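You operate a simulated robot arm through the tools that you are given. There is no shell and no other tool. Be economical: measure what you need, move in short steps, check, and stop when the job is done.

The job below is to be done with a simulated robot arm. You get a single attempt, and the scene is never put back.

## Task
Put the yellow scrub pad from the service bench on the white gasket there.
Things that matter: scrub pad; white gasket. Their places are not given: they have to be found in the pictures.

Only the result counts: the job must be done as asked and must still hold three seconds after the hand-in. Knocking over, shifting, dropping, spilling or breaking anything else fails it.

## Robot
A 7-joint arm with a two-finger parallel gripper, fixed in place. Base frame: the origin is at the foot of the arm, x ahead of it, y to its left, z up; the work surface is at about z = 0.86. Units: m, rad, N and s.
With the tool pointing down near the work surface it reaches from about 0.3 to 0.7 m from the base axis. Its first joint turns from -1.152 to 1.152 rad. Payload 1.57 kg.
The TCP is the grasp point between the finger pads, 0.03 m short of the fingertips. In the tool frame z runs along the fingers and y along their closing line. Largest opening 0.11 m; finger width 0.024, thickness 0.012; the body of the gripper, 0.048 by 0.112 m, starts 0.078 m behind the TCP.
Orientation is told as [roll, pitch, yaw] about the base's x, y, z axes, in that order, counted from this pose: with the fingers straight down and closing along the base's y, the tool's x points along the base's -x, its y along +y and its z along -z.

## Interface
- The arm moves only by the tool nudge_tool. Its arguments are lists of equal length, an entry for each row: "offset": the shift along the tool's x, y, z in m, a list of three; "twist": the turn about the tool's z in rad; "hand": the finger opening in m, from 0 to 0.11. In form: {"offset": [[tx, ty, tz], ...], "twist": [twist, ...], "hand": [hand, ...]}. A call has 1 to 8 rows; each row shifts and turns the commanded pose from where the row before left it, along the tool's axes as they then stand. Each row takes 0.2 s and may step no farther than 0.05 m and 0.15 rad from the row before; otherwise, or with a gripper value out of range, the whole call is refused. Where a pose cannot be reached the arm comes as near as it can. A force on the tool above 40 N (or 10 N above the force at the start of the call, whichever is more), or a blocked arm, ends the call early, and 0.2 s more pass. The fingers move at their own pace (about 0.108 m/s each) and stop on an object; they squeeze with about 27 N. The grip force told is the motor's: it shows also when the fingers shut on nothing. Time passes only in rows, and 0.2 s behind the last, so rows that do not move let the fingers close. The reply holds the time, the measured pose of the TCP, the force on the tool along the base axes, the opening and the grip force, in the units named above and with some noise, and new pictures: "views" is both (left out), scene, wrist or none.
- Cameras (640 x 400 px; columns grow to the right, rows downward): "scene" is fixed at [0.1694, -0.3982, 1.3966]; the picture's right is [0.73, -0.69, 0.00], its down [-0.45, -0.47, -0.76] and it looks along [0.52, 0.55, -0.65] (base axes); focal length 344 px, centre (320, 200). "wrist" rides on the gripper at [0.07, 0.016, -0.141] in the tool frame; the picture's right is [-0.23, 0.97, 0.00], its down [-0.86, -0.20, -0.48] and it looks along [-0.47, -0.11, 0.88] (tool axes); focal length 222 px, centre (320, 200).
- point_at(camera, pixels): for up to 12 pixels [column, row] of the newest picture of that camera ("zoom" is the newest enlarged one), the place [x, y, z] in the base frame of the surface seen there, good to about 0.002 m. No time passes.
- close_up(camera, box): a new picture of the part [left, top, right, bottom] of that camera's present view, enlarged. No time passes.
- sign_off(): hands the job in; it is judged then, once.

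Work in short steps. Measure before you move; look again where a grasp or a placing could have gone wrong, and mend it. You have 60 turns and 200 pictures in all, those below and enlarged ones among them. Open the gripper and draw the arm clear of the work before you hand the job in, unless the task says otherwise; then end with one line.

The tools are called as a command line: name --argument value ..., lists and objects as JSON in quotes. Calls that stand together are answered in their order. nudge_tool: Moves the arm, as the interface text tells. Its arguments: {"type":"object","properties":{"offset":{"type":"array","items":{"type":"array","items":{"type":"number"}}},"twist":{"type":"array","items":{"type":"number"}},"hand":{"type":"array","items":{"type":"number"}},"views":{"type":"string","enum":["both","scene","wrist","none"]}},"required":["offset","twist","hand"]} The other tools are called the same way: point_at (camera, pixels) gives the place of the surface under pixels of a picture; close_up (camera, box) takes an enlarged picture of a part of a camera's view; sign_off () hands the job in.

At the start:

```text
clock: 0.0
tcp_pos: [0.3393, 0.1152, 1.1377]
ee_rot: [0.0, 0.0, -0.001]
contact_force: [-0.6, 0.0, 0.2]
grip_width: 0.1097
grip_force: 0.2
```

scene: 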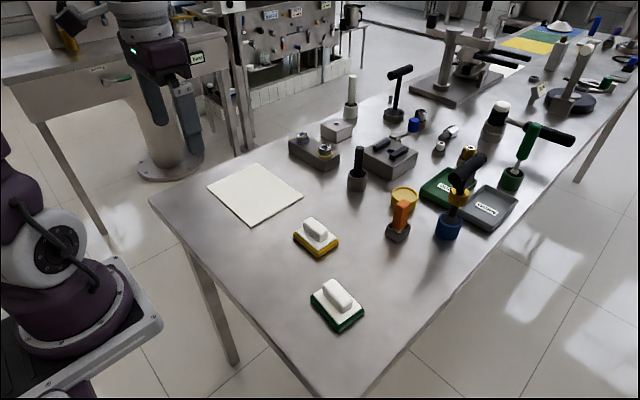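
wrist: 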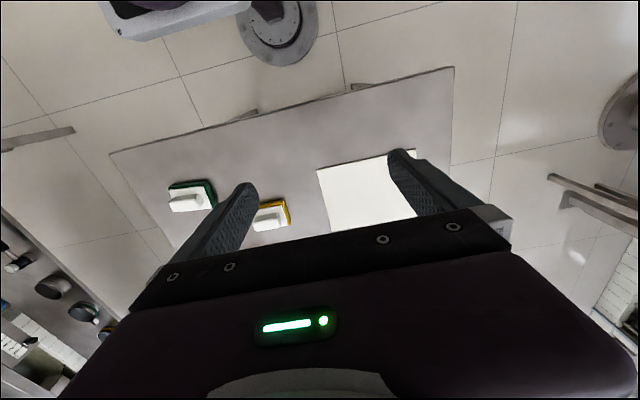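

The yellow pad seems to be at scene (316,238) and the white sheet at (255,193). I'll enlarge that area and measure it.

close_up --camera "scene" --box '[190, 150, 390, 275]'

point_at --camera "scene" --pixels '[[208, 185], [257, 164], [302, 196], [250, 225], [255, 193], [294, 236], [318, 257], [339, 241], [316, 226], [322, 240], [280, 250]]'

```text
3.20 times, centred on (290, 212) of scene
```

zoom: 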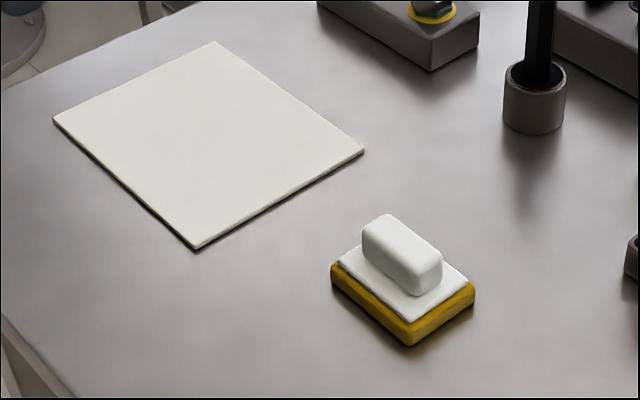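

```text
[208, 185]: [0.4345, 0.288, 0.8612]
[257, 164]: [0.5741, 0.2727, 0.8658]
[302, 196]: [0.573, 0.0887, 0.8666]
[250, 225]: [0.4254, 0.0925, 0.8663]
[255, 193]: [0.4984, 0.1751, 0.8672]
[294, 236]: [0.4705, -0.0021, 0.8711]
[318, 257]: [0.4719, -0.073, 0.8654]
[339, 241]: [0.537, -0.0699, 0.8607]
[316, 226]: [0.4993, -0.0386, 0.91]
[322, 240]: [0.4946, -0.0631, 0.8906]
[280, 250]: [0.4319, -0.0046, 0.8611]
```

The pad has a white handle bar on top. I'll measure the bar's top and bottom edges in the zoom.

point_at --camera "zoom" --pixels '[[367, 231], [388, 218], [437, 259], [415, 269], [402, 245], [412, 290], [366, 252], [338, 264], [412, 318], [464, 281], [412, 340], [334, 270]]'

```text
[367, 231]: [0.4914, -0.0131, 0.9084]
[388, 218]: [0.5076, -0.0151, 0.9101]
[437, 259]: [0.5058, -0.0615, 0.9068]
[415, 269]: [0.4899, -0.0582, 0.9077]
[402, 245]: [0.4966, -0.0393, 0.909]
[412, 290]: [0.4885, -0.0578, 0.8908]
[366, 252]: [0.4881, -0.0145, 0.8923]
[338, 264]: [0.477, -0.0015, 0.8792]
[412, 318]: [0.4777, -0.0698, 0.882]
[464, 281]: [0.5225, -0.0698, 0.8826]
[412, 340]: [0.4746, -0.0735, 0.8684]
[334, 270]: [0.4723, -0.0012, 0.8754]
```

The bar runs along y (about -0.011 to -0.063) and is centred near (0.498, -0.037), with its top at 0.91 and the plate at 0.883. The current yaw closes the fingers along its length, so I'll move above it at z≈1.0.

nudge_tool --offset '[[-0.0265, -0.0254, 0.0223], [-0.0265, -0.0254, 0.0223], [-0.0265, -0.0254, 0.0223], [-0.0265, -0.0254, 0.0223], [-0.0265, -0.0254, 0.0223], [-0.0265, -0.0254, 0.0223], [0, 0, 0]]' --twist '[0, 0, 0, 0, 0, 0, 0]' --hand '[0.11, 0.11, 0.11, 0.11, 0.11, 0.11, 0.11]'

```text
clock: 1.6
tcp_pos: [0.4991, -0.0364, 1.0024]
ee_rot: [0.0, -0.001, 0.001]
contact_force: [-0.2, 0.5, 0.3]
grip_width: 0.11
grip_force: 0.1
```

scene: 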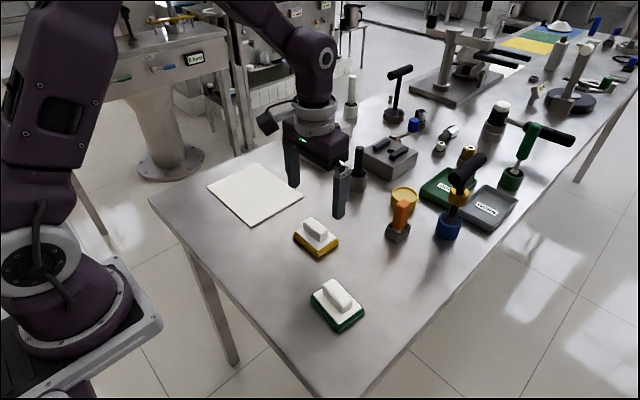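
wrist: 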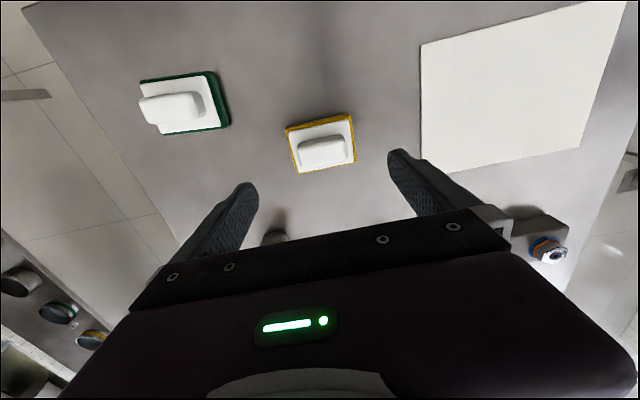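

The arm is over the pad. I'll check the handle ends from the wrist view at (298,155) to (347,148) before descending, plus the nearby black post.

point_at --camera "wrist" --pixels '[[303, 157], [345, 151], [303, 144], [342, 138], [324, 152], [275, 236]]'

point_at --camera "scene" --pixels '[[360, 150], [357, 183]]'

```text
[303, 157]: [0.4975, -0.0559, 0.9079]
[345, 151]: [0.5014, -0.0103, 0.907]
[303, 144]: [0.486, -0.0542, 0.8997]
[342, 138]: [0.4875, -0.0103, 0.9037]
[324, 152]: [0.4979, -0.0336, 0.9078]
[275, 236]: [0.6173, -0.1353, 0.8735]
```

```text
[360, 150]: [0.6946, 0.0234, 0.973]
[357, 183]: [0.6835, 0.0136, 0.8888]
```

The handle is centred at about (0.498, -0.036) and the posts are well clear. I'll descend to TCP z≈0.917, which leaves the fingertips just above the plate.

nudge_tool --offset '[[0.001, 0, 0.03], [0, 0, 0.03], [0, 0, 0.015], [0, 0, 0.01], [0, 0, 0]]' --twist '[0, 0, 0, 0, 0]' --hand '[0.11, 0.11, 0.11, 0.11, 0.11]'

```text
clock: 2.8
tcp_pos: [0.4978, -0.0363, 0.9184]
ee_rot: [0.001, 0.0, 0.001]
contact_force: [-0.3, -0.1, -0.5]
grip_width: 0.1099
grip_force: 0.0
```

scene: 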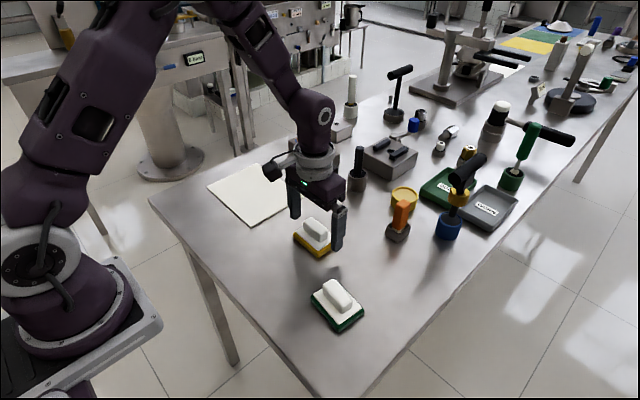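
wrist: 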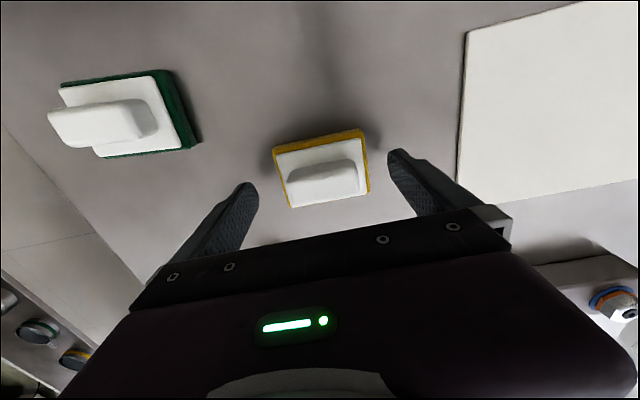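

The fingers straddle the handle with no contact force. I'll close them now.

nudge_tool --offset '[[0, 0, 0], [0, 0, 0], [0, 0, 0], [0, 0, 0]]' --twist '[0, 0, 0, 0]' --hand '[0.06, 0.02, 0.02, 0.02]'

```text
clock: 3.8
tcp_pos: [0.497, -0.0377, 0.9187]
ee_rot: [-0.002, 0.001, 0.0]
contact_force: [0.1, 0.8, 0.8]
grip_width: 0.0549
grip_force: 27.4
```

scene: 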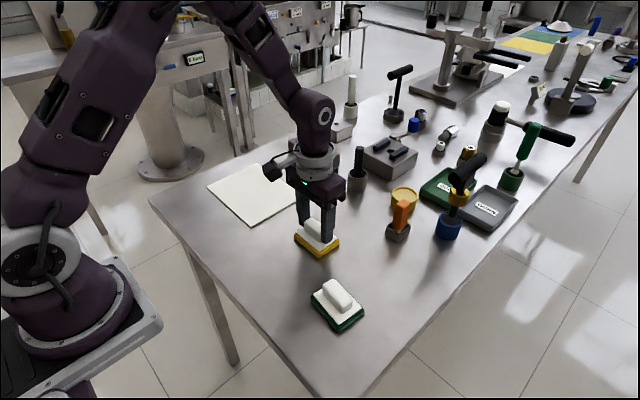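
wrist: 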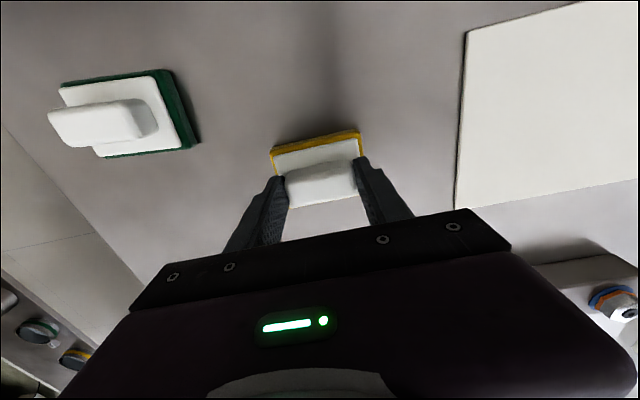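

The grip holds at 0.055 m with 27 N. I'll lift gently.

nudge_tool --offset '[[0, 0, -0.015], [0, 0, -0.02], [0, 0, -0.025], [0, 0, 0]]' --twist '[0, 0, 0, 0]' --hand '[0.02, 0.02, 0.02, 0.02]'

```text
clock: 4.8
tcp_pos: [0.4967, -0.0373, 0.9777]
ee_rot: [0.002, 0.0, -0.001]
contact_force: [0.1, -0.3, -0.2]
grip_width: 0.0548
grip_force: 26.4
```

scene: 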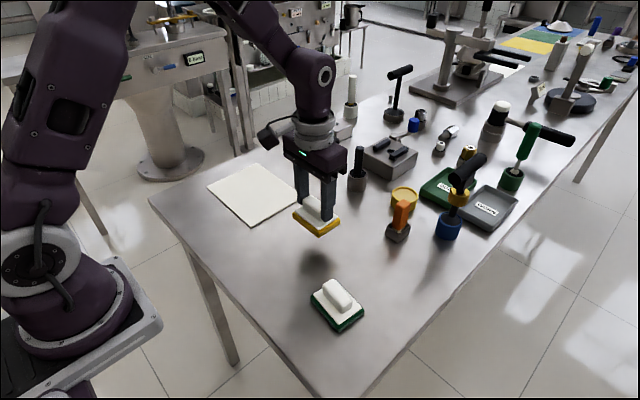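
wrist: 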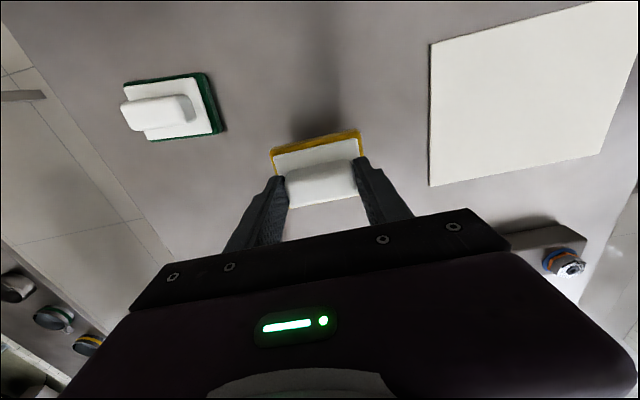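

The pad is lifted level. I'll carry it +y over the gasket centre (≈0.50, 0.182).

nudge_tool --offset '[[-0.001, 0.03, 0], [-0.001, 0.04, 0], [-0.001, 0.045, 0], [0, 0.045, 0], [0, 0.035, 0], [0, 0.024, 0], [0, 0, 0]]' --twist '[0, 0, 0, 0, 0, 0, 0]' --hand '[0.02, 0.02, 0.02, 0.02, 0.02, 0.02, 0.02]'

```text
clock: 6.4
tcp_pos: [0.5003, 0.1813, 0.9793]
ee_rot: [0.001, 0.0, 0.0]
contact_force: [-1.0, -0.1, -0.5]
grip_width: 0.0551
grip_force: 26.8
```

scene: 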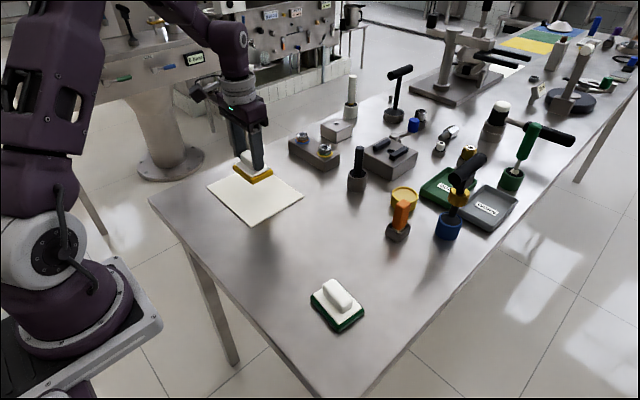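
wrist: 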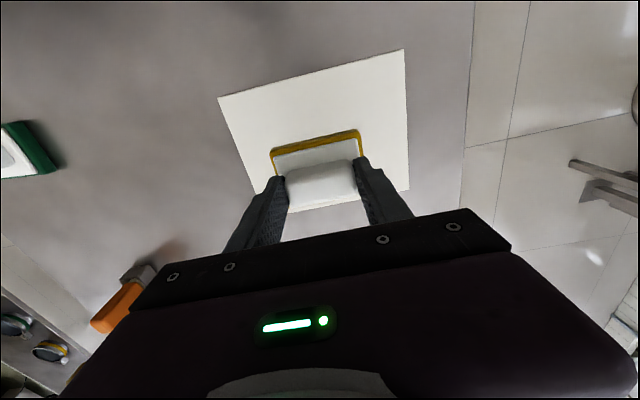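

The pad is over the gasket. Contact should come at TCP z≈0.9235, since the gasket is about 5 mm thick, so I'll descend to about 0.925 and check.

nudge_tool --offset '[[0, 0, 0.025], [0, 0, 0.02], [0, 0, 0.006], [0, 0, 0.003], [0, 0, 0]]' --twist '[0, 0, 0, 0, 0]' --hand '[0.02, 0.02, 0.02, 0.02, 0.02]'

close_up --camera "scene" --box '[190, 120, 350, 220]'

```text
clock: 7.6
tcp_pos: [0.5015, 0.1814, 0.9236]
ee_rot: [0.0, -0.001, 0.0]
contact_force: [-0.1, 0.1, -0.9]
grip_width: 0.0552
grip_force: 27.2
```

scene: 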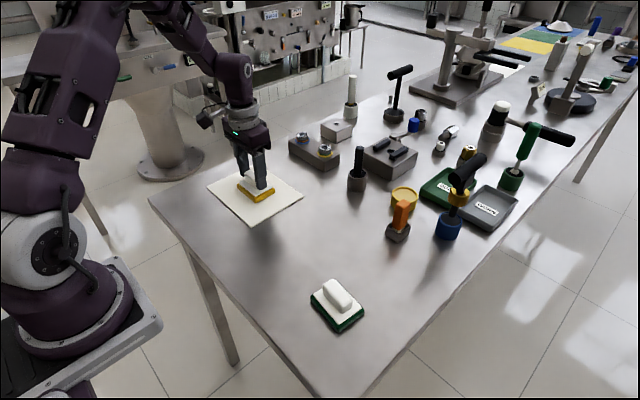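
wrist: 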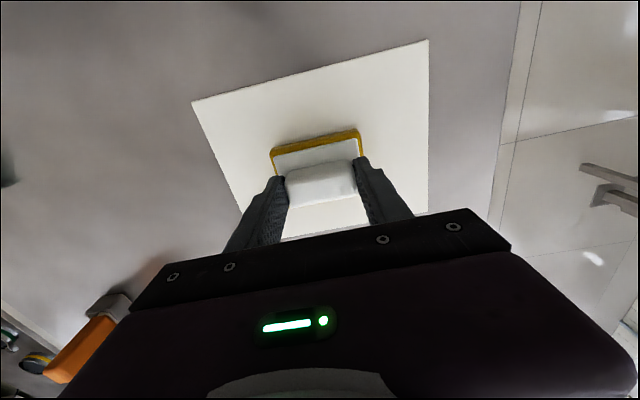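

```text
4.00 times, centred on (270, 170) of scene
```

zoom: 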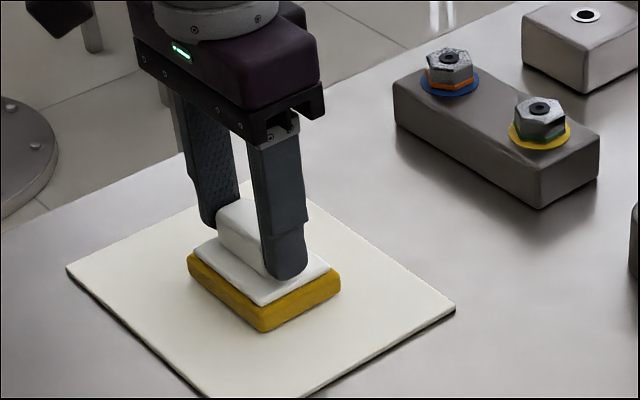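

It's at or just above contact, with no load yet. I'll lower in 1 mm steps to feel for it.

nudge_tool --offset '[[0, 0, 0.001], [0, 0, 0.0005], [0, 0, 0]]' --twist '[0, 0, 0]' --hand '[0.02, 0.02, 0.02]' --views "none"

```text
clock: 8.4
tcp_pos: [0.4996, 0.1808, 0.9235]
ee_rot: [0.001, -0.002, -0.001]
contact_force: [-2.3, -0.1, 13.7]
grip_width: 0.0549
grip_force: 26.2
```

Contact shows 13.7 N upward, so the pad is seated. I'll ease up 1 mm, then open the fingers slowly.

nudge_tool --offset '[[0, 0, -0.001], [0, 0, 0], [0, 0, 0], [0, 0, 0], [0, 0, 0], [0, 0, 0]]' --twist '[0, 0, 0, 0, 0, 0]' --hand '[0.02, 0.058, 0.07, 0.085, 0.1, 0.1]'

```text
clock: 9.8
tcp_pos: [0.5013, 0.1818, 0.925]
ee_rot: [0.0, 0.0, 0.001]
contact_force: [-0.3, -0.4, 1.1]
grip_width: 0.1
grip_force: 0.0
```

scene: 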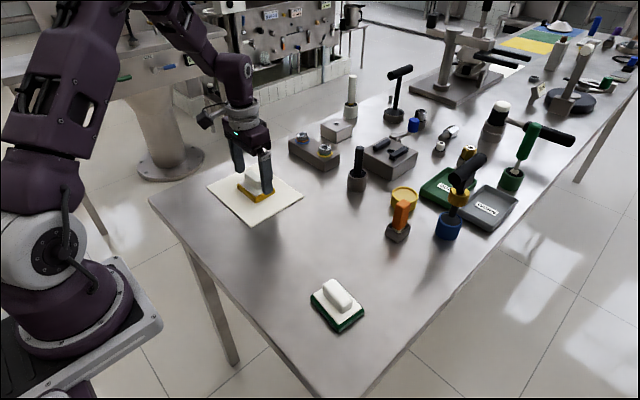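
wrist: 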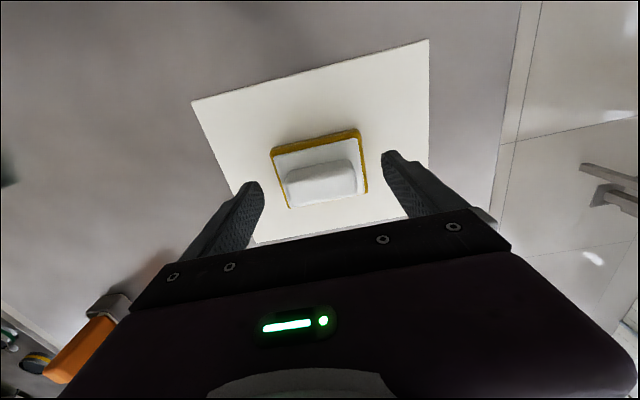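

The fingers are open and the pad is free. I'll raise the arm straight up, clear of the work.

nudge_tool --offset '[[0, 0, -0.02], [0, 0, -0.04], [0, 0, -0.045], [0, 0, -0.045], [0.03, 0, -0.03], [0, 0, 0]]' --twist '[0, 0, 0, 0, 0, 0]' --hand '[0.1, 0.1, 0.1, 0.1, 0.1, 0.1]'

close_up --camera "scene" --box '[190, 130, 350, 230]'

```text
clock: 11.2
tcp_pos: [0.4692, 0.1824, 1.1031]
ee_rot: [0.002, 0.0, -0.001]
contact_force: [0.1, 0.7, 0.9]
grip_width: 0.1002
grip_force: 0.0
```

scene: 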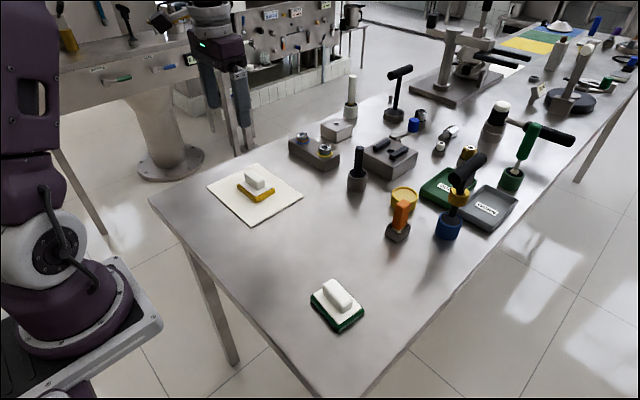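
wrist: 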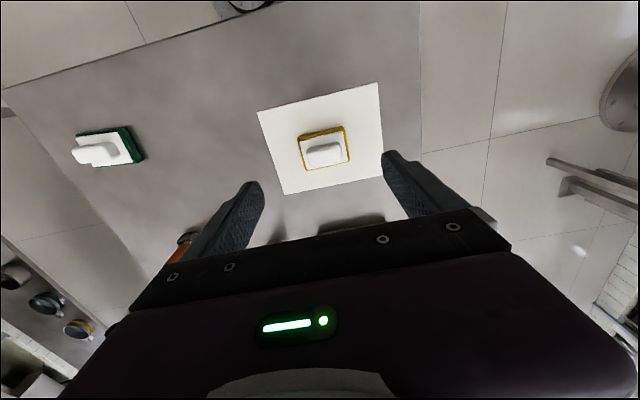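

```text
4.00 times, centred on (270, 180) of scene
```

zoom: 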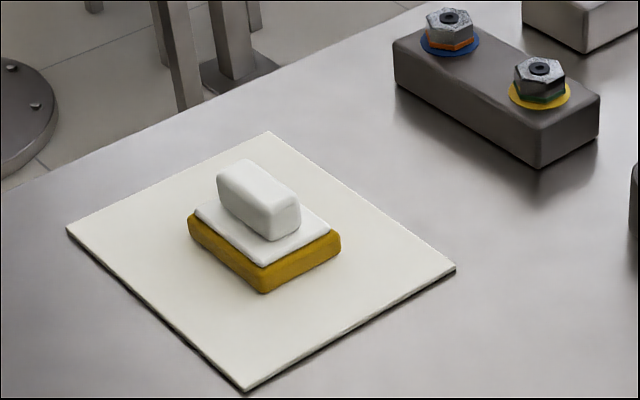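

The pad sits flat on the white sheet. Before handing in, I'll check that no other item could be the "white gasket", such as the small white ring on the block near (336,128).

close_up --camera "scene" --box '[280, 60, 440, 160]'

close_up --camera "scene" --box '[380, 100, 540, 250]'

close_up --camera "scene" --box '[440, 0, 640, 125]'

close_up --camera "scene" --box '[0, 0, 360, 180]'

```text
4.00 times, centred on (360, 110) of scene
```

zoom: 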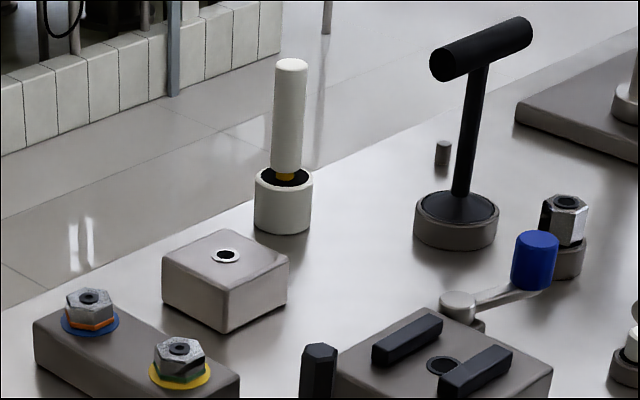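

```text
2.67 times, centred on (460, 175) of scene
```

zoom: 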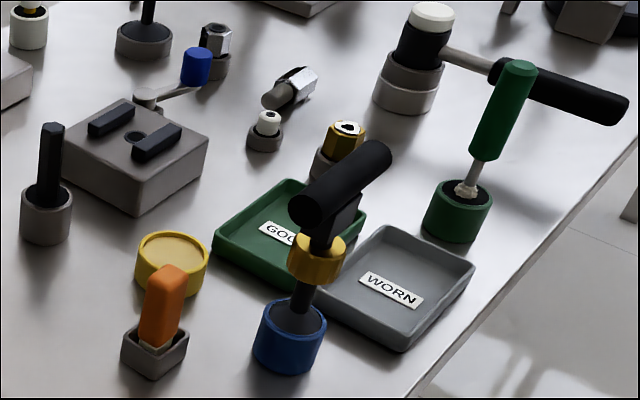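

```text
3.20 times, centred on (540, 62) of scene
```

zoom: 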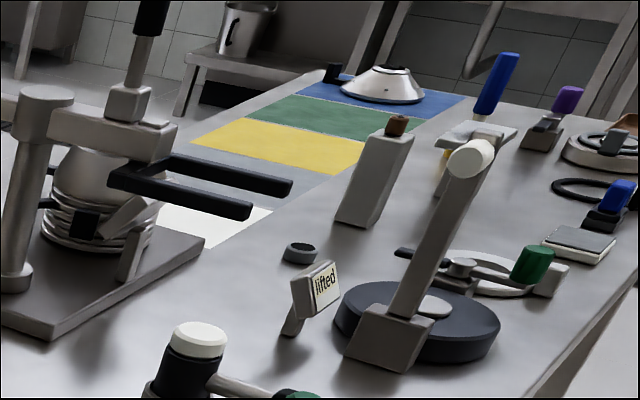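

```text
1.78 times, centred on (180, 90) of scene
```

zoom: 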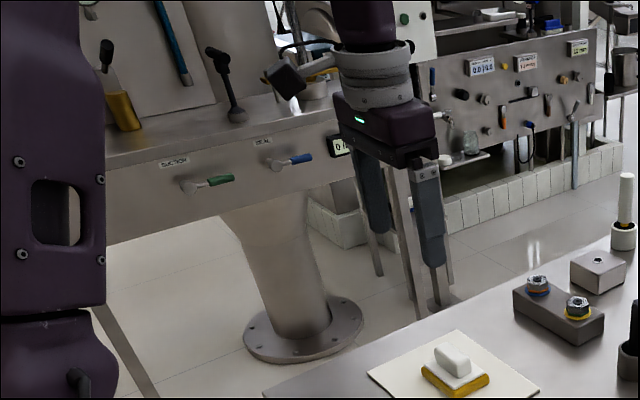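

There are other candidates: the tiny ring on the block, and a pale ring near scene (597,85). I'll look closer and measure them.

point_at --camera "scene" --pixels '[[336, 124], [328, 133], [597, 82], [625, 60], [620, 77], [503, 70], [533, 79], [440, 150]]'

close_up --camera "scene" --box '[310, 110, 362, 143]'

close_up --camera "scene" --box '[544, 30, 640, 110]'

close_up --camera "scene" --box '[200, 155, 310, 230]'

```text
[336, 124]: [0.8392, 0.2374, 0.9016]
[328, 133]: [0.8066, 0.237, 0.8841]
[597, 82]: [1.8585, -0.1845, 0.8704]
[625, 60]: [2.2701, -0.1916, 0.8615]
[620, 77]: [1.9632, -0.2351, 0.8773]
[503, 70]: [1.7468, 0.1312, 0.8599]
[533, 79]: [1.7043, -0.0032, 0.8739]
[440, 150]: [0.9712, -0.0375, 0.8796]
```

```text
12.12 times, centred on (336, 126) of scene
```

zoom: 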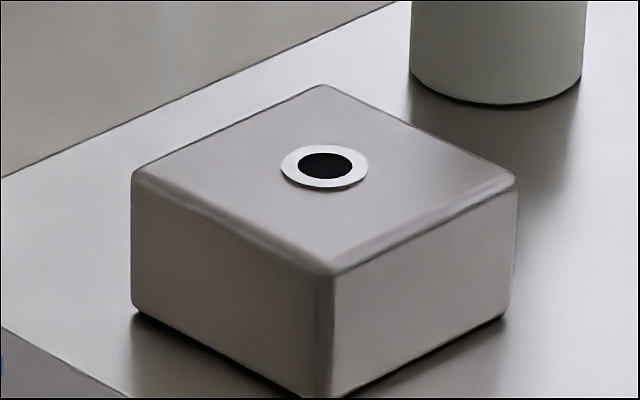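

```text
5.00 times, centred on (592, 70) of scene
```

zoom: 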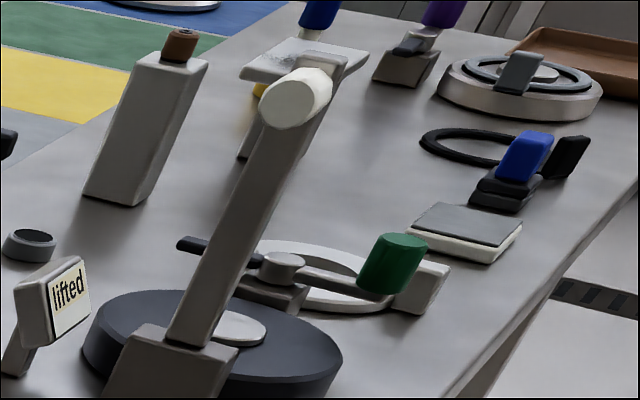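

```text
5.33 times, centred on (255, 192) of scene
```

zoom: 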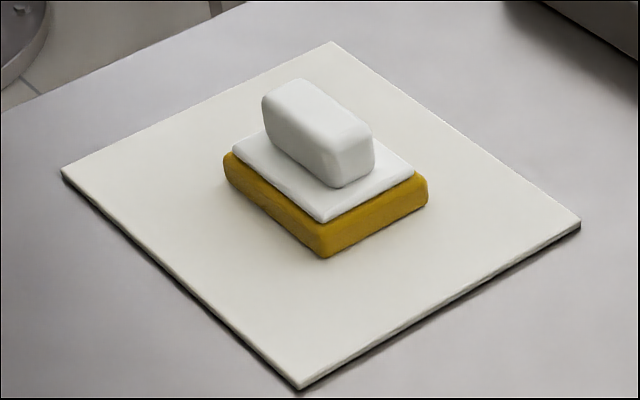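

All the other candidates are beyond the arm's 0.7 m reach, so the white sheet must be the gasket. The pad rests flat near its centre and the arm is clear, so I'll hand in.

sign_off

```text
The job is handed in.
```

The yellow scrub pad is lying flat near the centre of the white sheet, which I took to be the white gasket because every other white ring I found is out of the arm's reach. The gripper is open and clear, and the job is handed in.
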